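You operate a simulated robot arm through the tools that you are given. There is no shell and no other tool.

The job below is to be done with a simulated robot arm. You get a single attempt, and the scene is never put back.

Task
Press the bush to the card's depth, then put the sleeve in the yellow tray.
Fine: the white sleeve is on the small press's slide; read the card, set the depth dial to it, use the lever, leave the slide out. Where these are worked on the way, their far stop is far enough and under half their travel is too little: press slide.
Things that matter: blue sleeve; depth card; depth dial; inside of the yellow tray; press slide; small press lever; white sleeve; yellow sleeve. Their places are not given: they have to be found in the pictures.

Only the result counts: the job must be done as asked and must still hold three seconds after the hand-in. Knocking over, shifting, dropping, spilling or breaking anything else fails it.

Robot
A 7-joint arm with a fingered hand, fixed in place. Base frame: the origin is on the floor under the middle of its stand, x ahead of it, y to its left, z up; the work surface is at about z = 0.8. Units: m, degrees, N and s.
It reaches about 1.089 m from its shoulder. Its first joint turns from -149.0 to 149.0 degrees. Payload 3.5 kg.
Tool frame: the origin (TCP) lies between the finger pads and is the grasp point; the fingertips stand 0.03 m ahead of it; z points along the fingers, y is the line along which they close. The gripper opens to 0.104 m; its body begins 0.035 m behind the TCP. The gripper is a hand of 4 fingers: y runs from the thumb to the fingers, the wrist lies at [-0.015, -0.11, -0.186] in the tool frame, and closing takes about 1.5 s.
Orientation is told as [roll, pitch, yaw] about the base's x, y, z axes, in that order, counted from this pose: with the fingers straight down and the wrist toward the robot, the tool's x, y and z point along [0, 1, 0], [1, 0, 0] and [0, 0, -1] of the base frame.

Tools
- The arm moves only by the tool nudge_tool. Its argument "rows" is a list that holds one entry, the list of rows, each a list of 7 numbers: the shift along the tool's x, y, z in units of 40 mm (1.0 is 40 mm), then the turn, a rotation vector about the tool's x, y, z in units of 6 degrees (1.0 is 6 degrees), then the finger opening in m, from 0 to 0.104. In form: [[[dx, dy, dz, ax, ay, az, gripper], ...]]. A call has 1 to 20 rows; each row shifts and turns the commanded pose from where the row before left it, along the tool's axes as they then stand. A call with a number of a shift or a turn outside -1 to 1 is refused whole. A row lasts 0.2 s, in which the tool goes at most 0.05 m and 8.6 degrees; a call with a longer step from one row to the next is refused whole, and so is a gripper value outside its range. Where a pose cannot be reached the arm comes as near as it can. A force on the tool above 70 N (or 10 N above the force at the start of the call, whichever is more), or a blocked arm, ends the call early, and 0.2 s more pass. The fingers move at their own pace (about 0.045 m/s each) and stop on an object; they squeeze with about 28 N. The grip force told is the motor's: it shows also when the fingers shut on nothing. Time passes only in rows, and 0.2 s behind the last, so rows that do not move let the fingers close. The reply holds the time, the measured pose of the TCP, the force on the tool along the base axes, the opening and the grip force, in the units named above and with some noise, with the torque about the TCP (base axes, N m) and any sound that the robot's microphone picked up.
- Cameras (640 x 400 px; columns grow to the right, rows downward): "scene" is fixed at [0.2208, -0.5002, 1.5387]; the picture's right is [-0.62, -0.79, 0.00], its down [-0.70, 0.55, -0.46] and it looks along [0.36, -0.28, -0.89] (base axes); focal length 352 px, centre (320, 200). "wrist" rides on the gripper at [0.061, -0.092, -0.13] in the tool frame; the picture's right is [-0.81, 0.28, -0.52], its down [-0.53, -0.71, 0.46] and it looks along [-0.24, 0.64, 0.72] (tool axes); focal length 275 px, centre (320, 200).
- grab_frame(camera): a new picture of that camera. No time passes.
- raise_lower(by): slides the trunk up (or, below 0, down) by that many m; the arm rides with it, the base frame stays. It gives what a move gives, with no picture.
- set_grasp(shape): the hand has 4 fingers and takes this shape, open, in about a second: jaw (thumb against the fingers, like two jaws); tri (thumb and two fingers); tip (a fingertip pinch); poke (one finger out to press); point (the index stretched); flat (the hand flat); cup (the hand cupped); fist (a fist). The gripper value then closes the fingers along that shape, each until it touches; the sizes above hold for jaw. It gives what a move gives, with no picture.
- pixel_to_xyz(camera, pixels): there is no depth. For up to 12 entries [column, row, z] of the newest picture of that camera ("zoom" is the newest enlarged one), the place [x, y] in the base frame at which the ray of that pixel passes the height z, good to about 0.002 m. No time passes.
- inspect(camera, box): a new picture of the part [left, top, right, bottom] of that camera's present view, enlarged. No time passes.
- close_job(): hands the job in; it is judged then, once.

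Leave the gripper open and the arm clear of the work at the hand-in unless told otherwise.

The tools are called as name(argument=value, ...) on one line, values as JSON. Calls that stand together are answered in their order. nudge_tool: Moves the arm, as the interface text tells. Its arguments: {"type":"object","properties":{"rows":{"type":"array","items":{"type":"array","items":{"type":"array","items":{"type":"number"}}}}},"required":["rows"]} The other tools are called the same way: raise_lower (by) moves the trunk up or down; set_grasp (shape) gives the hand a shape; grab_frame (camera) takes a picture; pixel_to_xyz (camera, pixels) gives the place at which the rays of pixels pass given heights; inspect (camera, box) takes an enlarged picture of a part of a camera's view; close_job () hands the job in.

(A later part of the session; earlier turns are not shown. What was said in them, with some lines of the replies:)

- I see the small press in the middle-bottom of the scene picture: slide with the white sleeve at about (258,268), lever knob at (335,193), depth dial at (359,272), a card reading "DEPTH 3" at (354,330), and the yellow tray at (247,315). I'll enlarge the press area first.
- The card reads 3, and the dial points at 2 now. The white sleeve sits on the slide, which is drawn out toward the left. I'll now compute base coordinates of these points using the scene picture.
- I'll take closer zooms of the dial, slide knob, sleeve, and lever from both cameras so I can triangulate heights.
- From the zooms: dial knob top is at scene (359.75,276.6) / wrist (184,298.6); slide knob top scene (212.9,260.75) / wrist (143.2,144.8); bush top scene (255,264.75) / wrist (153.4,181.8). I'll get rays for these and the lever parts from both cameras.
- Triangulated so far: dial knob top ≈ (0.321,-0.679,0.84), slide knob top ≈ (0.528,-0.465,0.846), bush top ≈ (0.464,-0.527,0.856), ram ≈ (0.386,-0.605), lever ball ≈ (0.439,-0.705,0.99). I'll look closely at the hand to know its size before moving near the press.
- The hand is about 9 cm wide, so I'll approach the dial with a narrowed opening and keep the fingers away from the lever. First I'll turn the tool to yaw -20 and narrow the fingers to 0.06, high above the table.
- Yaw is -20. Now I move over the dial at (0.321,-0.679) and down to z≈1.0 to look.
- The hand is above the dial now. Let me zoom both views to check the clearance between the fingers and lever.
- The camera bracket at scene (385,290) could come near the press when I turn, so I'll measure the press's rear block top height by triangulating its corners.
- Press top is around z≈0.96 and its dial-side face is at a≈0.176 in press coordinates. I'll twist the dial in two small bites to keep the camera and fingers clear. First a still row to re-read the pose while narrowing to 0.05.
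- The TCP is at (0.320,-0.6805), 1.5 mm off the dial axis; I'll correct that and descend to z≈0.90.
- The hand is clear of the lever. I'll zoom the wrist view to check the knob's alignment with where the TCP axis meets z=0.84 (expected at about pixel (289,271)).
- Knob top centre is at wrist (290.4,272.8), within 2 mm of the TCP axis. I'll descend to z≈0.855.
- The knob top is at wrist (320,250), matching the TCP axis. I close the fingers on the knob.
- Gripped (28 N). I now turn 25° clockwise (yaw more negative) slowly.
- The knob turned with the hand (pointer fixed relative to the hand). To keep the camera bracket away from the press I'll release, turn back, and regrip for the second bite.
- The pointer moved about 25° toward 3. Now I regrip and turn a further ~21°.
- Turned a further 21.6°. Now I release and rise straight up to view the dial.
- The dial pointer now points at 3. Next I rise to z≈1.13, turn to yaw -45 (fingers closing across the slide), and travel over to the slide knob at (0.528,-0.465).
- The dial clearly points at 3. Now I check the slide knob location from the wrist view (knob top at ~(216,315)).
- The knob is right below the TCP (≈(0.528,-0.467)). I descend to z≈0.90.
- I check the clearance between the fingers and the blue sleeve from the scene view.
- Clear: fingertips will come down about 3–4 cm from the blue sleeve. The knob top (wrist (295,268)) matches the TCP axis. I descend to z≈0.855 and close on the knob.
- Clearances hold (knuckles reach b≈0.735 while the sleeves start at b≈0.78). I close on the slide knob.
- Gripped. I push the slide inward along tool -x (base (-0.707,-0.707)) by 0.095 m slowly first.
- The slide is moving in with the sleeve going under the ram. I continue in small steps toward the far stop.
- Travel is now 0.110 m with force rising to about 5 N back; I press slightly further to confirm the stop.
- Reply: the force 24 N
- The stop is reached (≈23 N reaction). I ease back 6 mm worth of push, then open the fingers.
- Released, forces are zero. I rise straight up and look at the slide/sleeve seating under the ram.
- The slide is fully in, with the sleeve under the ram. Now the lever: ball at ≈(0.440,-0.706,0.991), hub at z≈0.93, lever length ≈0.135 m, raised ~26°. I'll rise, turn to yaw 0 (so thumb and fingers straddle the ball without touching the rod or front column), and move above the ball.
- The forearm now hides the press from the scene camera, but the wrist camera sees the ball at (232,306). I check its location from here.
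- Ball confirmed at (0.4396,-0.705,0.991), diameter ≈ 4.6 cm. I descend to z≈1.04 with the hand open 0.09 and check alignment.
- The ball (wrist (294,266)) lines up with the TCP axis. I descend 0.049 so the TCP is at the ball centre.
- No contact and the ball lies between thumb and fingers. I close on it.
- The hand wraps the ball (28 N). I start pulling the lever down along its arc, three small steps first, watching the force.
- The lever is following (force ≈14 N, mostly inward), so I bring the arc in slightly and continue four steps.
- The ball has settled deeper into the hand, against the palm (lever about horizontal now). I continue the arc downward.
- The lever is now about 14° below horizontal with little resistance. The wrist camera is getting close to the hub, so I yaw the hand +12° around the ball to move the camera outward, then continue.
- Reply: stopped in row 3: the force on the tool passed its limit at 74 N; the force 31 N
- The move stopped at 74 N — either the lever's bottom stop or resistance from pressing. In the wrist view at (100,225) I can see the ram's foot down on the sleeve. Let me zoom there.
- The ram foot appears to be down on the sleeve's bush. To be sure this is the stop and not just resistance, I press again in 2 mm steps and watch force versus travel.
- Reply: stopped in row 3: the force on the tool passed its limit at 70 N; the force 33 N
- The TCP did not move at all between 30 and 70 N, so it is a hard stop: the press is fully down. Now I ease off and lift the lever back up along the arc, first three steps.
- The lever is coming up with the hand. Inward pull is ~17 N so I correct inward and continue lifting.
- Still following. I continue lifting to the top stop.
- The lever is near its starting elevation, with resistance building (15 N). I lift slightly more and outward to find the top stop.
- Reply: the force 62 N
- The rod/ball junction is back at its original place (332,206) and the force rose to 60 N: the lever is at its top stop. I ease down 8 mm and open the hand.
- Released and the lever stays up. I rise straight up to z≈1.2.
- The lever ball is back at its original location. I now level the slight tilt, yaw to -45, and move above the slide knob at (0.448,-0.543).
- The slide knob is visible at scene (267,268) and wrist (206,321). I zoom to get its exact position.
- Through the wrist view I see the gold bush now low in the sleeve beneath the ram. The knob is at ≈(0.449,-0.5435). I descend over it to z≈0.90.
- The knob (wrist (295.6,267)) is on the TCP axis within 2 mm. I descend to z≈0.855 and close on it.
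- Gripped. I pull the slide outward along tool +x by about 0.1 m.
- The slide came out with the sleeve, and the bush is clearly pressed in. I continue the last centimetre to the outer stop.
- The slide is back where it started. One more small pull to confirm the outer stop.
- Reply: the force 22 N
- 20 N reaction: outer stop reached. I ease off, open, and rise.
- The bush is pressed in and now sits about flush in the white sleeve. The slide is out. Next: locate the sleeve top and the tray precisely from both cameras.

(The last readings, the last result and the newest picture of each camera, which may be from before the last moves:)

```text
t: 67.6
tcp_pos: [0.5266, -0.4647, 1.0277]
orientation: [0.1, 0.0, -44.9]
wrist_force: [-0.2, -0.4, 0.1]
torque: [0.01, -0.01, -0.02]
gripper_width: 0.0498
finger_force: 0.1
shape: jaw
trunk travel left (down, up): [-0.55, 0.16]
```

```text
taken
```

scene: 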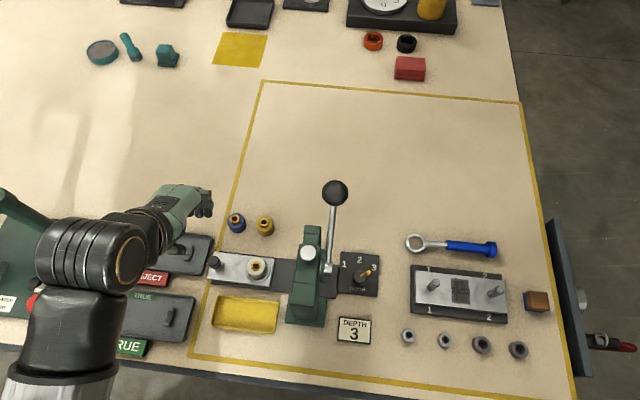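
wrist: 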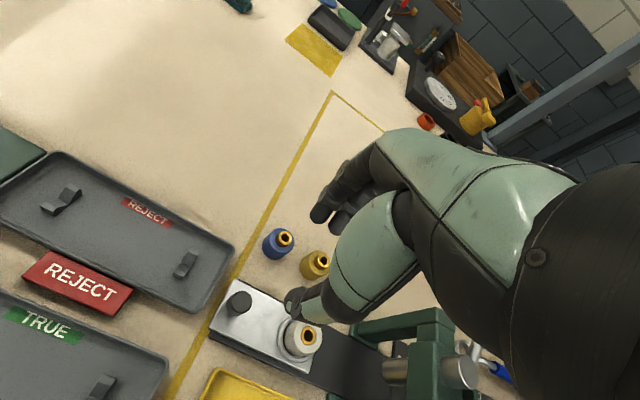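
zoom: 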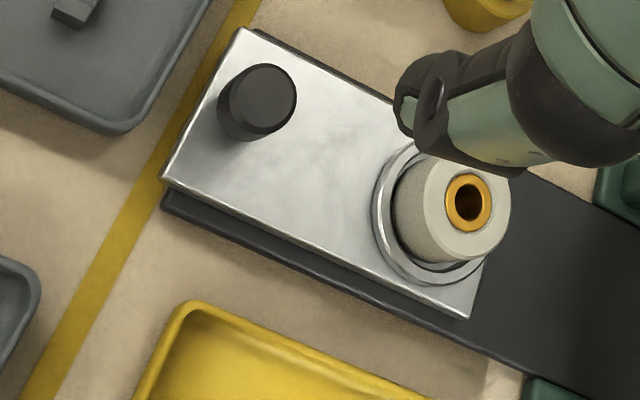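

I check the sleeve from the wrist camera and zoom on the yellow tray to measure its rim height and floor.

pixel_to_xyz(camera="wrist", pixels=[[308, 336, 0.845], [308, 336, 0.835]])

inspect(camera="scene", box=[200, 285, 296, 345])

inspect(camera="wrist", box=[180, 350, 340, 400])

```text
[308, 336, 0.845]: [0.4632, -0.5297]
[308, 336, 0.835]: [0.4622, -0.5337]
```

```text
6.67 times, centred on (248, 315) of scene
```

zoom: 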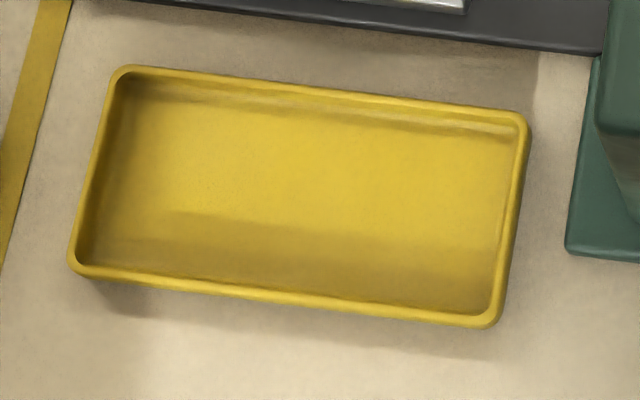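

```text
4.00 times, centred on (260, 375) of wrist
```

zoom: 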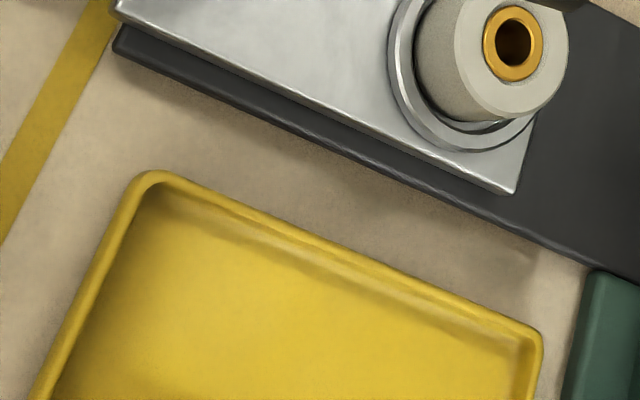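

Now rays to the tray's rim corners from both cameras for its height.

pixel_to_xyz(camera="scene", pixels=[[218.3, 295.2, 0.815], [279, 302.3, 0.815], [273.9, 333.7, 0.815], [210.8, 325.5, 0.815], [245.5, 313, 0.805], [218, 300, 0.805], [277, 306, 0.805], [271, 329, 0.805], [214, 321, 0.805]])

pixel_to_xyz(camera="zoom", pixels=[[150, 175, 0.815], [540, 340, 0.815]])

```text
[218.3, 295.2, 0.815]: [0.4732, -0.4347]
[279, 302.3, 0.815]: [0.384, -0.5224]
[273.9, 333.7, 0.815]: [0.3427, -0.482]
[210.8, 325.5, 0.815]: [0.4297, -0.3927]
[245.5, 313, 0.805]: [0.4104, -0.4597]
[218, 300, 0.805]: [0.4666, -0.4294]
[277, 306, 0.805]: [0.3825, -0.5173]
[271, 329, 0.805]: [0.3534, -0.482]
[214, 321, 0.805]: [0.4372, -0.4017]
```

```text
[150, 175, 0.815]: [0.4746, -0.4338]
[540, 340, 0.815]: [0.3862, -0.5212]
```

Tray rim is at z≈0.812, its floor centre ≈(0.409,-0.459); the sleeve top is ≈(0.4636,-0.528,0.849). I move above the sleeve with opening 0.07, then down to z≈0.91.

nudge_tool(rows=[[[-0.74, 0, 0, 0, 0, 0, 0.075], [-0.74, 0, 0, 0, 0, 0, 0.075], [-0.74, 0, 0, 0, 0, 0, 0.075], [0, 0, 0, 0, 0, 0, 0.075], [0, 0, 0.9, 0, 0, 0, 0.075], [0, 0, 0.9, 0, 0, 0, 0.075], [0, 0, 0.9, 0, 0, 0, 0.075], [0, 0, 0, 0, 0, 0, 0.075], [0, 0, 0, 0, 0, 0, 0.075]]])

inspect(camera="wrist", box=[200, 180, 392, 300])

inspect(camera="scene", box=[190, 200, 350, 320])

```text
t: 69.6
tcp_pos: [0.4649, -0.5271, 0.9194]
orientation: [0.0, 0.0, -45.0]
wrist_force: [-0.2, 0.1, -1.0]
torque: [0.0, 0.0, 0.0]
gripper_width: 0.0746
finger_force: 0.0
shape: jaw
trunk travel left (down, up): [-0.55, 0.16]
```

```text
3.33 times, centred on (296, 240) of wrist
```

zoom: 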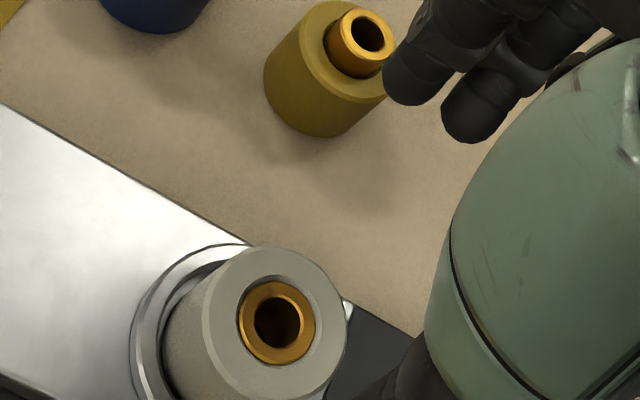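

```text
3.33 times, centred on (270, 260) of scene
```

zoom: 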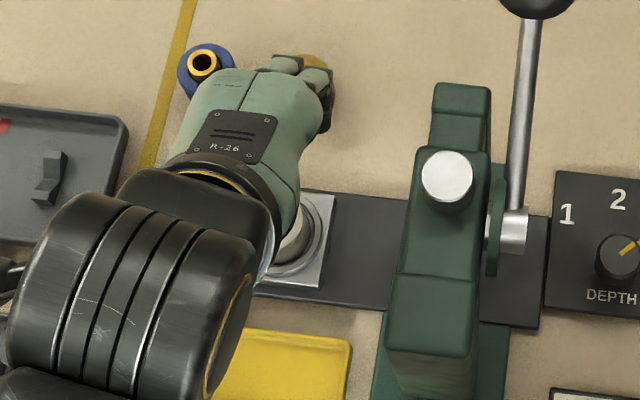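

The sleeve centre (wrist (283.4,276.6)) is on the TCP axis. I narrow to 0.062 to stay clear of the yellow sleeve and descend to z≈0.864.

nudge_tool(rows=[[[0, 0, 0, 0, 0, 0, 0.062], [0, 0, 0, 0, 0, 0, 0.062], [0, 0, 0.5, 0, 0, 0, 0.062], [0, 0, 0.5, 0, 0, 0, 0.062], [0, 0, 0.35, 0, 0, 0, 0.062], [0, 0, 0, 0, 0, 0, 0.062]]])

inspect(camera="wrist", box=[220, 140, 412, 290])

inspect(camera="scene", box=[210, 200, 306, 290])

```text
t: 71.0
tcp_pos: [0.4654, -0.5264, 0.8661]
orientation: [0.0, 0.0, -45.0]
wrist_force: [-0.2, -1.1, 0.5]
torque: [-0.01, -0.01, 0.01]
gripper_width: 0.0622
finger_force: 0.1
shape: jaw
trunk travel left (down, up): [-0.55, 0.16]
```

```text
2.67 times, centred on (316, 215) of wrist
```

zoom: 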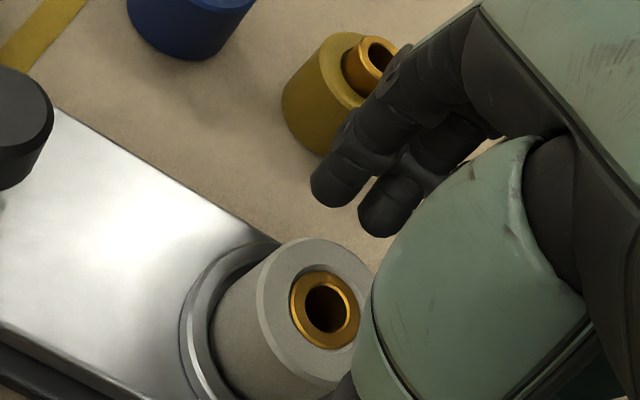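

```text
4.44 times, centred on (258, 245) of scene
```

zoom: 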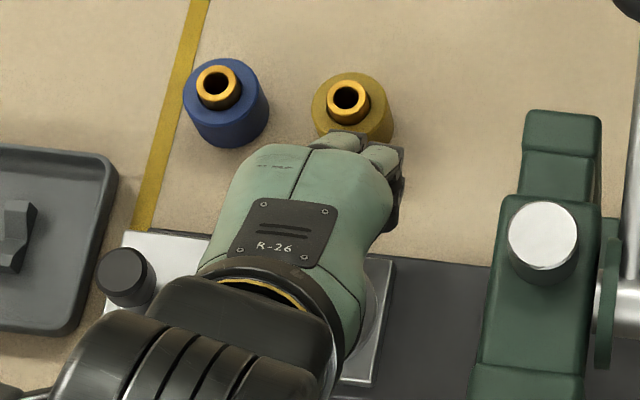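

Aligned (bush at wrist (318,256) vs axis (318,253)). I go 3 mm lower and close on the sleeve.

nudge_tool(rows=[[[0, 0, 0.08, 0, 0, 0, 0.062], [0, 0, 0, 0, 0, 0, 0.0], [0, 0, 0, 0, 0, 0, 0.0], [0, 0, 0, 0, 0, 0, 0.0], [0, 0, 0, 0, 0, 0, 0.0], [0, 0, 0, 0, 0, 0, 0.0], [0, 0, 0, 0, 0, 0, 0.0]]])

inspect(camera="wrist", box=[220, 140, 412, 290])

```text
t: 72.6
tcp_pos: [0.4657, -0.5278, 0.8629]
orientation: [0.1, 0.0, -45.1]
wrist_force: [-0.2, 0.5, 0.2]
torque: [0.0, -0.02, 0.03]
gripper_width: 0.0305
finger_force: 28.0
shape: jaw
trunk travel left (down, up): [-0.55, 0.16]
```

```text
2.67 times, centred on (316, 215) of wrist
```

zoom: 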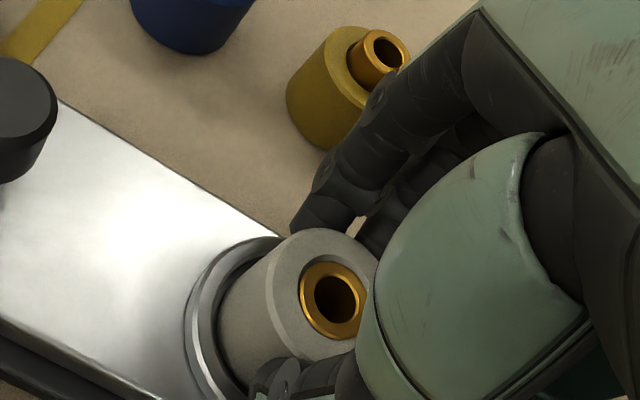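

Gripped at 0.0305 with 28 N. I lift gently about 6 cm.

nudge_tool(rows=[[[0, 0, -0.15, 0, 0, 0, 0.0], [0, 0, -0.25, 0, 0, 0, 0.0], [0, 0, -0.35, 0, 0, 0, 0.0], [0, 0, -0.4, 0, 0, 0, 0.0], [0, 0, -0.4, 0, 0, 0, 0.0], [0, 0, 0, 0, 0, 0, 0.0], [0, 0, 0, 0, 0, 0, 0.0]]])

inspect(camera="wrist", box=[180, 140, 436, 300])

inspect(camera="scene", box=[200, 220, 328, 340])

```text
t: 74.2
tcp_pos: [0.4651, -0.527, 0.9243]
orientation: [0.1, -0.1, -45.0]
wrist_force: [-0.3, -0.3, -1.3]
torque: [-0.02, 0.02, -0.02]
gripper_width: 0.0305
finger_force: 28.2
shape: jaw
trunk travel left (down, up): [-0.55, 0.16]
```

```text
2.50 times, centred on (308, 220) of wrist
```

zoom: 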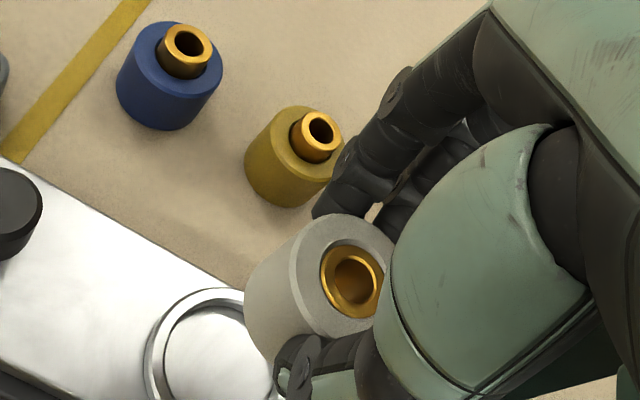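

```text
3.33 times, centred on (264, 280) of scene
```

zoom: 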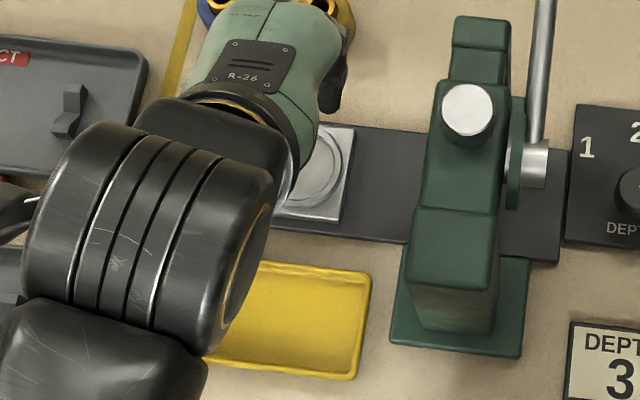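

The sleeve is out of the nest and held. I carry it across (toward -b) to above the tray centre (0.409,-0.459).

nudge_tool(rows=[[[0.06, -0.5, 0, 0, 0, 0, 0.0], [0.06, -0.6, 0, 0, 0, 0, 0.0], [0.06, -0.6, 0, 0, 0, 0, 0.0], [0.06, -0.5, 0, 0, 0, 0, 0.0], [0, 0, 0, 0, 0, 0, 0.0], [0, 0, 0, 0, 0, 0, 0.0]]])

grab_frame(camera="wrist")

grab_frame(camera="scene")

```text
t: 75.6
tcp_pos: [0.4106, -0.4583, 0.9255]
orientation: [-0.2, 0.1, -45.0]
wrist_force: [-0.4, -1.3, -2.3]
torque: [0.07, 0.01, 0.0]
gripper_width: 0.0303
finger_force: 27.9
shape: jaw
trunk travel left (down, up): [-0.55, 0.16]
```

```text
taken
```

wrist: 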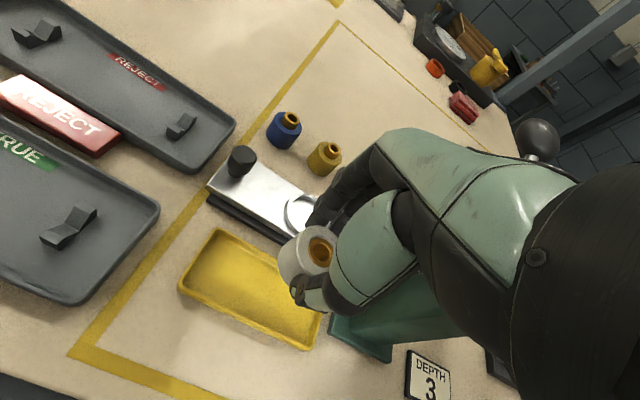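

```text
taken
```

scene: 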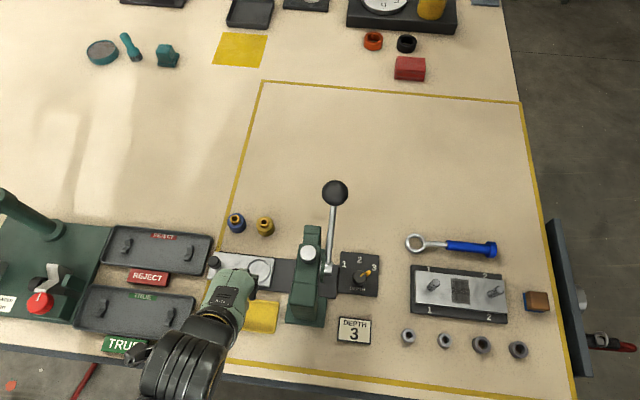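

Above the tray. I verify the tray's corners from this view before lowering.

inspect(camera="wrist", box=[160, 210, 352, 370])

```text
2.50 times, centred on (256, 290) of wrist
```

zoom: 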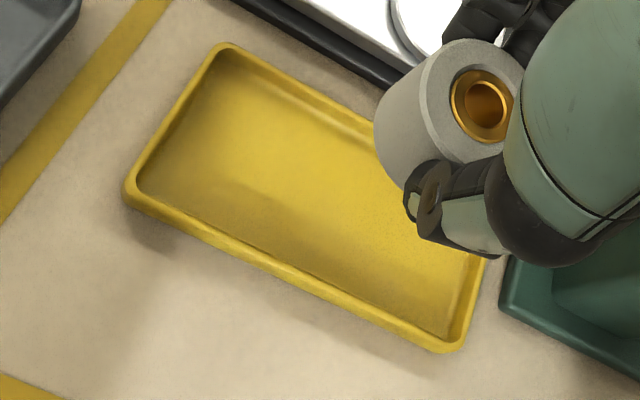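

pixel_to_xyz(camera="zoom", pixels=[[222, 43, 0.812], [128, 195, 0.812], [442, 352, 0.812], [226, 60, 0.805], [140, 185, 0.805], [445, 335, 0.805], [483, 105, 0.91]])

```text
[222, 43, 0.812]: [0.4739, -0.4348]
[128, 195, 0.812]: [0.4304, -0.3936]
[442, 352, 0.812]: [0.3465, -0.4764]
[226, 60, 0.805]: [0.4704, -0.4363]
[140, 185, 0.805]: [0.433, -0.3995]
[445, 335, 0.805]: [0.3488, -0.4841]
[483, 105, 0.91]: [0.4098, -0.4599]
```

The sleeve centre is at b≈0.615 vs tray centre 0.6125, so I shift 2 mm and lower to TCP z≈0.862.

nudge_tool(rows=[[[0, -0.05, 0.3, 0, 0, 0, 0.0], [0, 0, 0.4, 0, 0, 0, 0.0], [0, 0, 0.4, 0, 0, 0, 0.0], [0, 0, 0.3, 0, 0, 0, 0.0], [0, 0, 0.15, 0, 0, 0, 0.0], [0, 0, 0, 0, 0, 0, 0.0]]])

inspect(camera="wrist", box=[200, 150, 456, 310])

inspect(camera="scene", box=[190, 260, 318, 350])

```text
t: 77.0
tcp_pos: [0.4074, -0.4579, 0.8629]
orientation: [0.0, 0.1, -45.1]
wrist_force: [0.7, 0.2, -2.3]
torque: [0.01, 0.01, 0.01]
gripper_width: 0.0308
finger_force: 28.1
shape: jaw
trunk travel left (down, up): [-0.55, 0.16]
```

```text
2.50 times, centred on (328, 230) of wrist
```

zoom: 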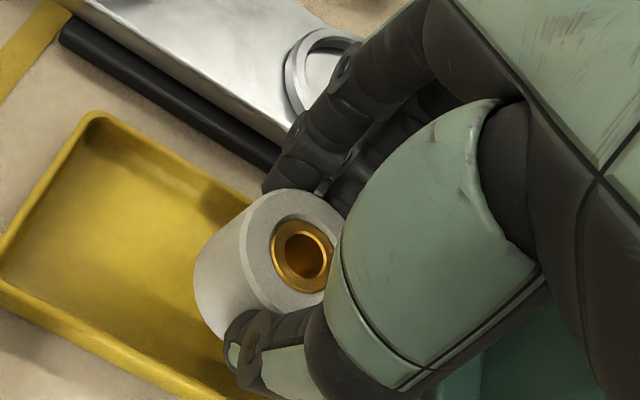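

```text
4.44 times, centred on (254, 305) of scene
```

zoom: 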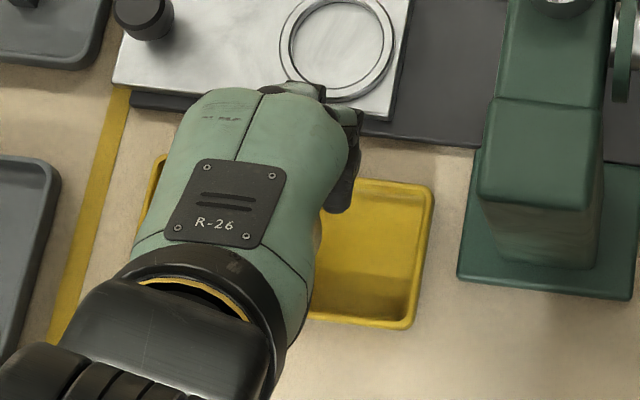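

Still free. I lower in 2 mm steps watching for contact with the tray floor.

nudge_tool(rows=[[[0, 0, 0.05, 0, 0, 0, 0.0], [0, 0, 0.05, 0, 0, 0, 0.0], [0, 0, 0.05, 0, 0, 0, 0.0], [0, 0, 0.05, 0, 0, 0, 0.0], [0, 0, 0, 0, 0, 0, 0.0]]])

```text
t: 78.2
tcp_pos: [0.4086, -0.4565, 0.855]
orientation: [0.0, 0.0, -45.1]
wrist_force: [-0.1, 0.1, -2.7]
torque: [-0.01, 0.01, -0.02]
gripper_width: 0.0304
finger_force: 28.0
shape: jaw
trunk travel left (down, up): [-0.55, 0.16]
```

nudge_tool(rows=[[[0, 0, 0.04, 0, 0, 0, 0.0], [0, 0, 0.04, 0, 0, 0, 0.0], [0, 0, 0.04, 0, 0, 0, 0.0], [0, 0, 0, 0, 0, 0, 0.0]]])

inspect(camera="wrist", box=[200, 150, 456, 310])

```text
t: 79.2
tcp_pos: [0.4069, -0.4563, 0.8504]
orientation: [0.0, 0.0, -45.0]
wrist_force: [-0.7, -0.4, -2.5]
torque: [0.01, -0.01, 0.01]
gripper_width: 0.0303
finger_force: 27.9
shape: jaw
trunk travel left (down, up): [-0.55, 0.16]
```

```text
2.50 times, centred on (328, 230) of wrist
```

zoom: 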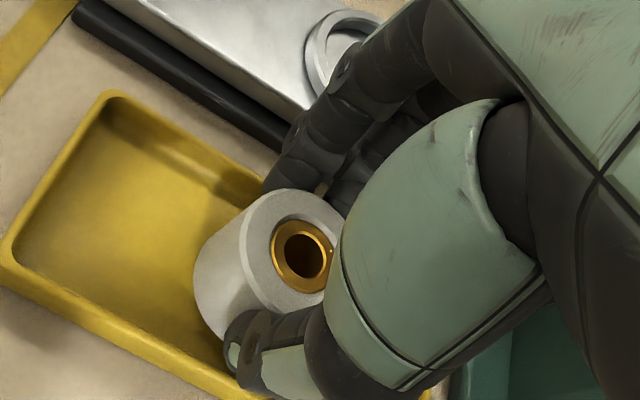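

No contact yet. Continue in 1.5 mm steps.

nudge_tool(rows=[[[0, 0, 0.04, 0, 0, 0, 0.0], [0, 0, 0.04, 0, 0, 0, 0.0], [0, 0, 0, 0, 0, 0, 0.0]]])

```text
t: 80.0
tcp_pos: [0.4086, -0.4564, 0.8487]
orientation: [0.0, 0.0, -44.9]
wrist_force: [-0.6, -0.8, -2.1]
torque: [-0.02, 0.01, -0.01]
gripper_width: 0.0302
finger_force: 28.3
shape: jaw
trunk travel left (down, up): [-0.55, 0.16]
```

nudge_tool(rows=[[[0, 0, 0.04, 0, 0, 0, 0.0], [0, 0, 0.04, 0, 0, 0, 0.0], [0, 0, 0, 0, 0, 0, 0.0]]])

inspect(camera="wrist", box=[240, 200, 368, 300])

inspect(camera="scene", box=[210, 270, 306, 350])

```text
t: 80.8
tcp_pos: [0.4088, -0.4559, 0.8448]
orientation: [0.0, -0.1, -45.0]
wrist_force: [0.8, -3.4, 21.5]
torque: [-0.13, -0.09, 0.02]
gripper_width: 0.0314
finger_force: 27.8
shape: jaw
trunk travel left (down, up): [-0.55, 0.16]
```

```text
4.00 times, centred on (304, 250) of wrist
```

zoom: 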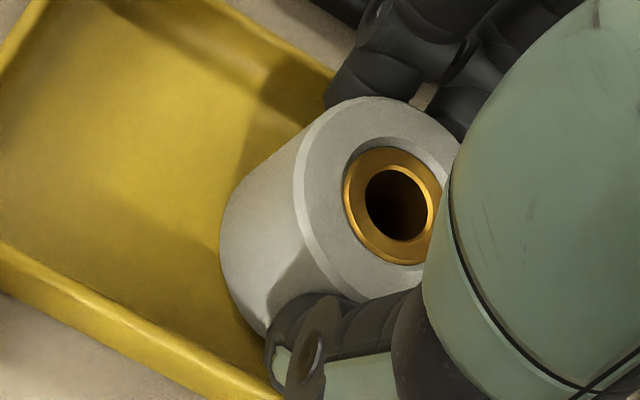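

```text
5.00 times, centred on (258, 310) of scene
```

zoom: 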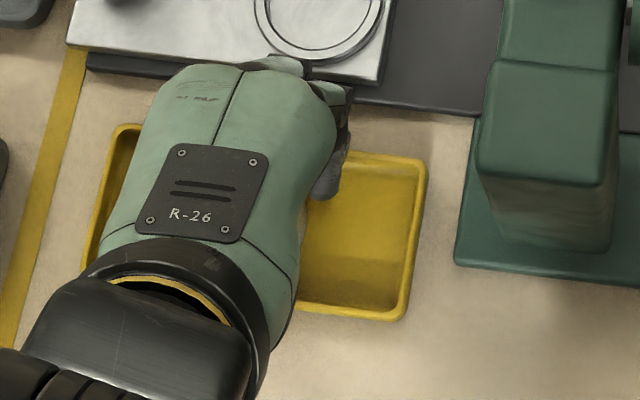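

Contact: 21 N upward, the sleeve is on the tray floor. I ease up ~1.5 mm and open the fingers slowly to 0.055.

nudge_tool(rows=[[[0, 0, -0.04, 0, 0, 0, 0.0], [0, 0, 0, 0, 0, 0, 0.0], [0, 0, 0, 0, 0, 0, 0.04], [0, 0, 0, 0, 0, 0, 0.045], [0, 0, 0, 0, 0, 0, 0.05], [0, 0, 0, 0, 0, 0, 0.055], [0, 0, 0, 0, 0, 0, 0.055], [0, 0, 0, 0, 0, 0, 0.055]]])

inspect(camera="wrist", box=[200, 150, 456, 310])

```text
t: 82.6
tcp_pos: [0.4085, -0.4569, 0.8453]
orientation: [0.0, 0.0, -45.0]
wrist_force: [0.4, 0.3, -0.5]
torque: [0.0, -0.02, 0.02]
gripper_width: 0.0546
finger_force: 0.1
shape: jaw
trunk travel left (down, up): [-0.55, 0.16]
```

```text
2.50 times, centred on (328, 230) of wrist
```

zoom: 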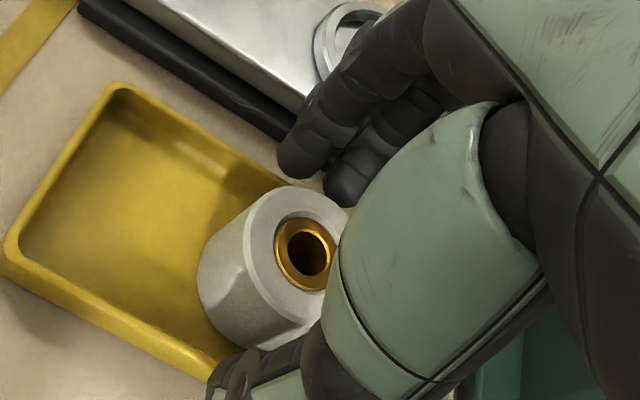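

The sleeve stands in the tray, and the fingers are clear. I rise straight up, slowly at first.

nudge_tool(rows=[[[0, 0, -0.2, 0, 0, 0, 0.055], [0, 0, -0.4, 0, 0, 0, 0.055], [0, 0, -0.7, 0, 0, 0, 0.055], [0, 0, -1, 0, 0, 0, 0.055], [0, 0, -1, 0, 0, 0, 0.055], [0, 0, -1, 0, 0, 0, 0.055], [0, 0, -1, 0, 0, 0, 0.055], [0, 0, -1, 0, 0, 0, 0.055], [0, 0, 0, 0, 0, 0, 0.055]]])

grab_frame(camera="wrist")

grab_frame(camera="scene")

```text
t: 84.6
tcp_pos: [0.4082, -0.4579, 1.0992]
orientation: [0.0, 0.0, -45.0]
wrist_force: [0.3, 0.1, 0.2]
torque: [-0.02, -0.01, 0.02]
gripper_width: 0.0548
finger_force: 0.0
shape: jaw
trunk travel left (down, up): [-0.55, 0.16]
```

```text
taken
```

wrist: 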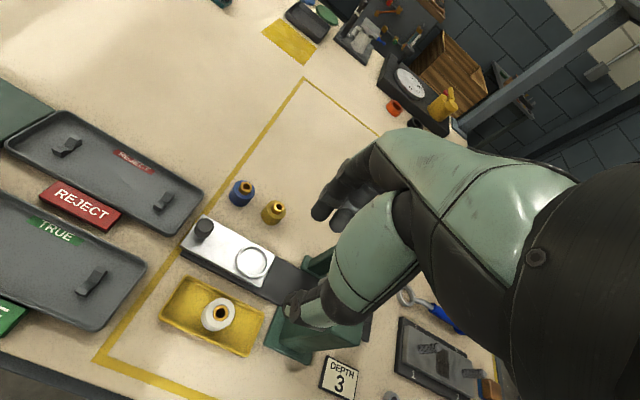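

```text
taken
```

scene: 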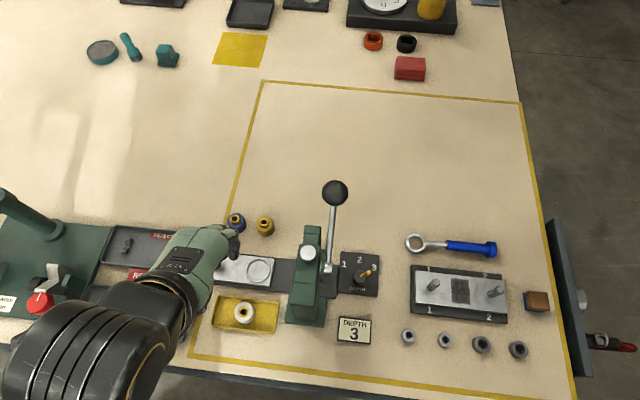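

The sleeve is upright in the yellow tray, slide out, lever up, dial at 3. Let me zoom in to verify all items before moving away.

inspect(camera="wrist", box=[150, 270, 278, 370])

inspect(camera="scene", box=[200, 270, 296, 345])

inspect(camera="scene", box=[200, 180, 400, 350])

```text
4.00 times, centred on (214, 320) of wrist
```

zoom: 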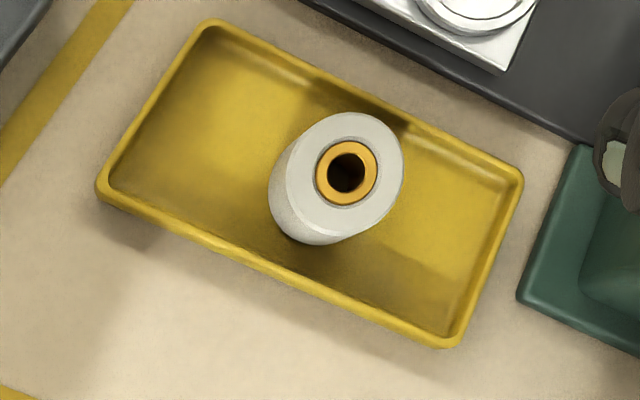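

```text
5.33 times, centred on (248, 308) of scene
```

zoom: 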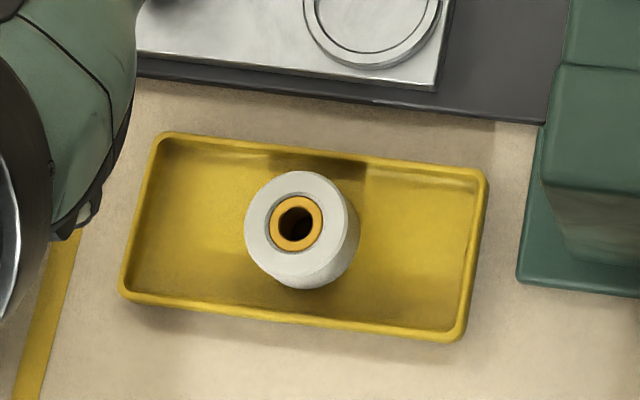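

```text
2.35 times, centred on (300, 265) of scene
```

zoom: 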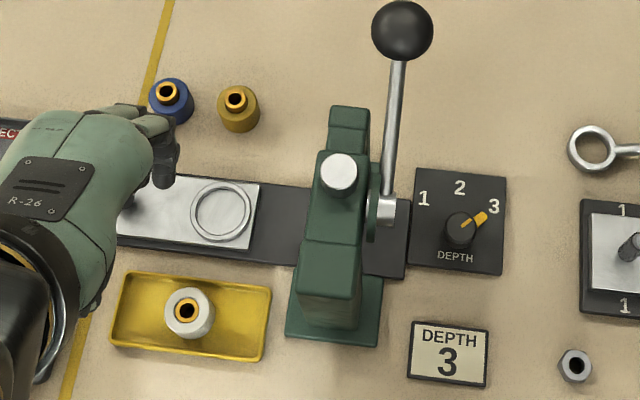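

Everything looks right: bush pressed, sleeve standing in the tray, slide out, dial at 3, lever up. I'll open the hand fully, raise it and back away from the work.

nudge_tool(rows=[[[0, 0, -1, 0, 0, 0, 0.1], [0, 0, -1, 0, 0, 0, 0.1], [0, 0, -1, 0, 0, 0, 0.1], [0.6, -0.6, 0, 0, 0, 0, 0.1], [0.6, -0.6, 0, 0, 0, 0, 0.1], [0.6, -0.6, 0, 0, 0, 0, 0.1], [0, 0, 0, 0, 0, 0, 0.1], [0, 0, 0, 0, 0, 0, 0.1], [0, 0, 0, 0, 0, 0, 0.1]]])

grab_frame(camera="scene")

grab_frame(camera="wrist")

```text
t: 86.6
tcp_pos: [0.4072, -0.3559, 1.2191]
orientation: [0.0, -0.1, -45.0]
wrist_force: [0.9, 0.7, 0.5]
torque: [0.0, 0.01, 0.02]
gripper_width: 0.0997
finger_force: 0.1
shape: jaw
trunk travel left (down, up): [-0.55, 0.16]
```

```text
taken
```

scene: 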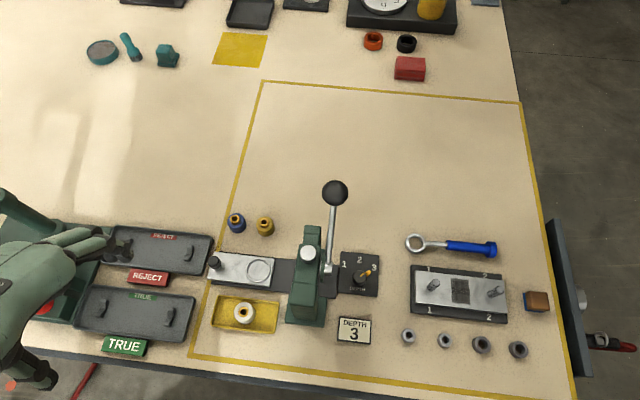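

```text
taken
```

wrist: 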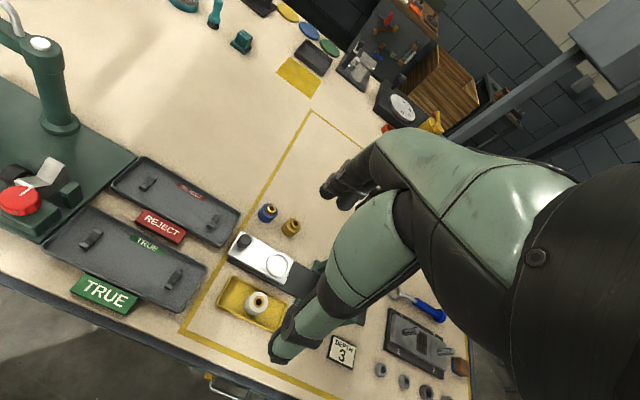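

The picture shows the slide out with its knob at (214,262) as at the start. The lever ball is at (335,193), the dial points at 3, and the white sleeve is in the yellow tray at (243,313). The blue and yellow sleeves are where they were, and the arm is clear with the hand open. I hand in the job.

close_job()

```text
The job is handed in.
```

I pressed the bush with the dial at 3 and put the white sleeve in the yellow tray, then handed the job in. I don't have the judge's result.

- **Dial:** the card reads 3, and I turned the dial from 2 to 3. The last picture still shows it there.
- **Press stroke:** I pushed the slide in to its stop and pulled the lever down. The lever stopped hard: pushing up to about 70 N moved it no further. I took that as the full stroke, and no sound confirmed it.
- **Bush:** before the stroke it stood proud of the sleeve; now it sits about flush or slightly recessed. I judged that from the pictures and did not measure the depth.
- **Slide and lever:** the slide is back out at its outer stop, and the lever is up where it started.
- **Sleeve:** the white sleeve stands upright near the middle of the yellow tray.
- **Everything else:** in the last picture the blue and yellow sleeves are where they were, and nothing else looks disturbed. The hand is open and the arm is clear of the work.
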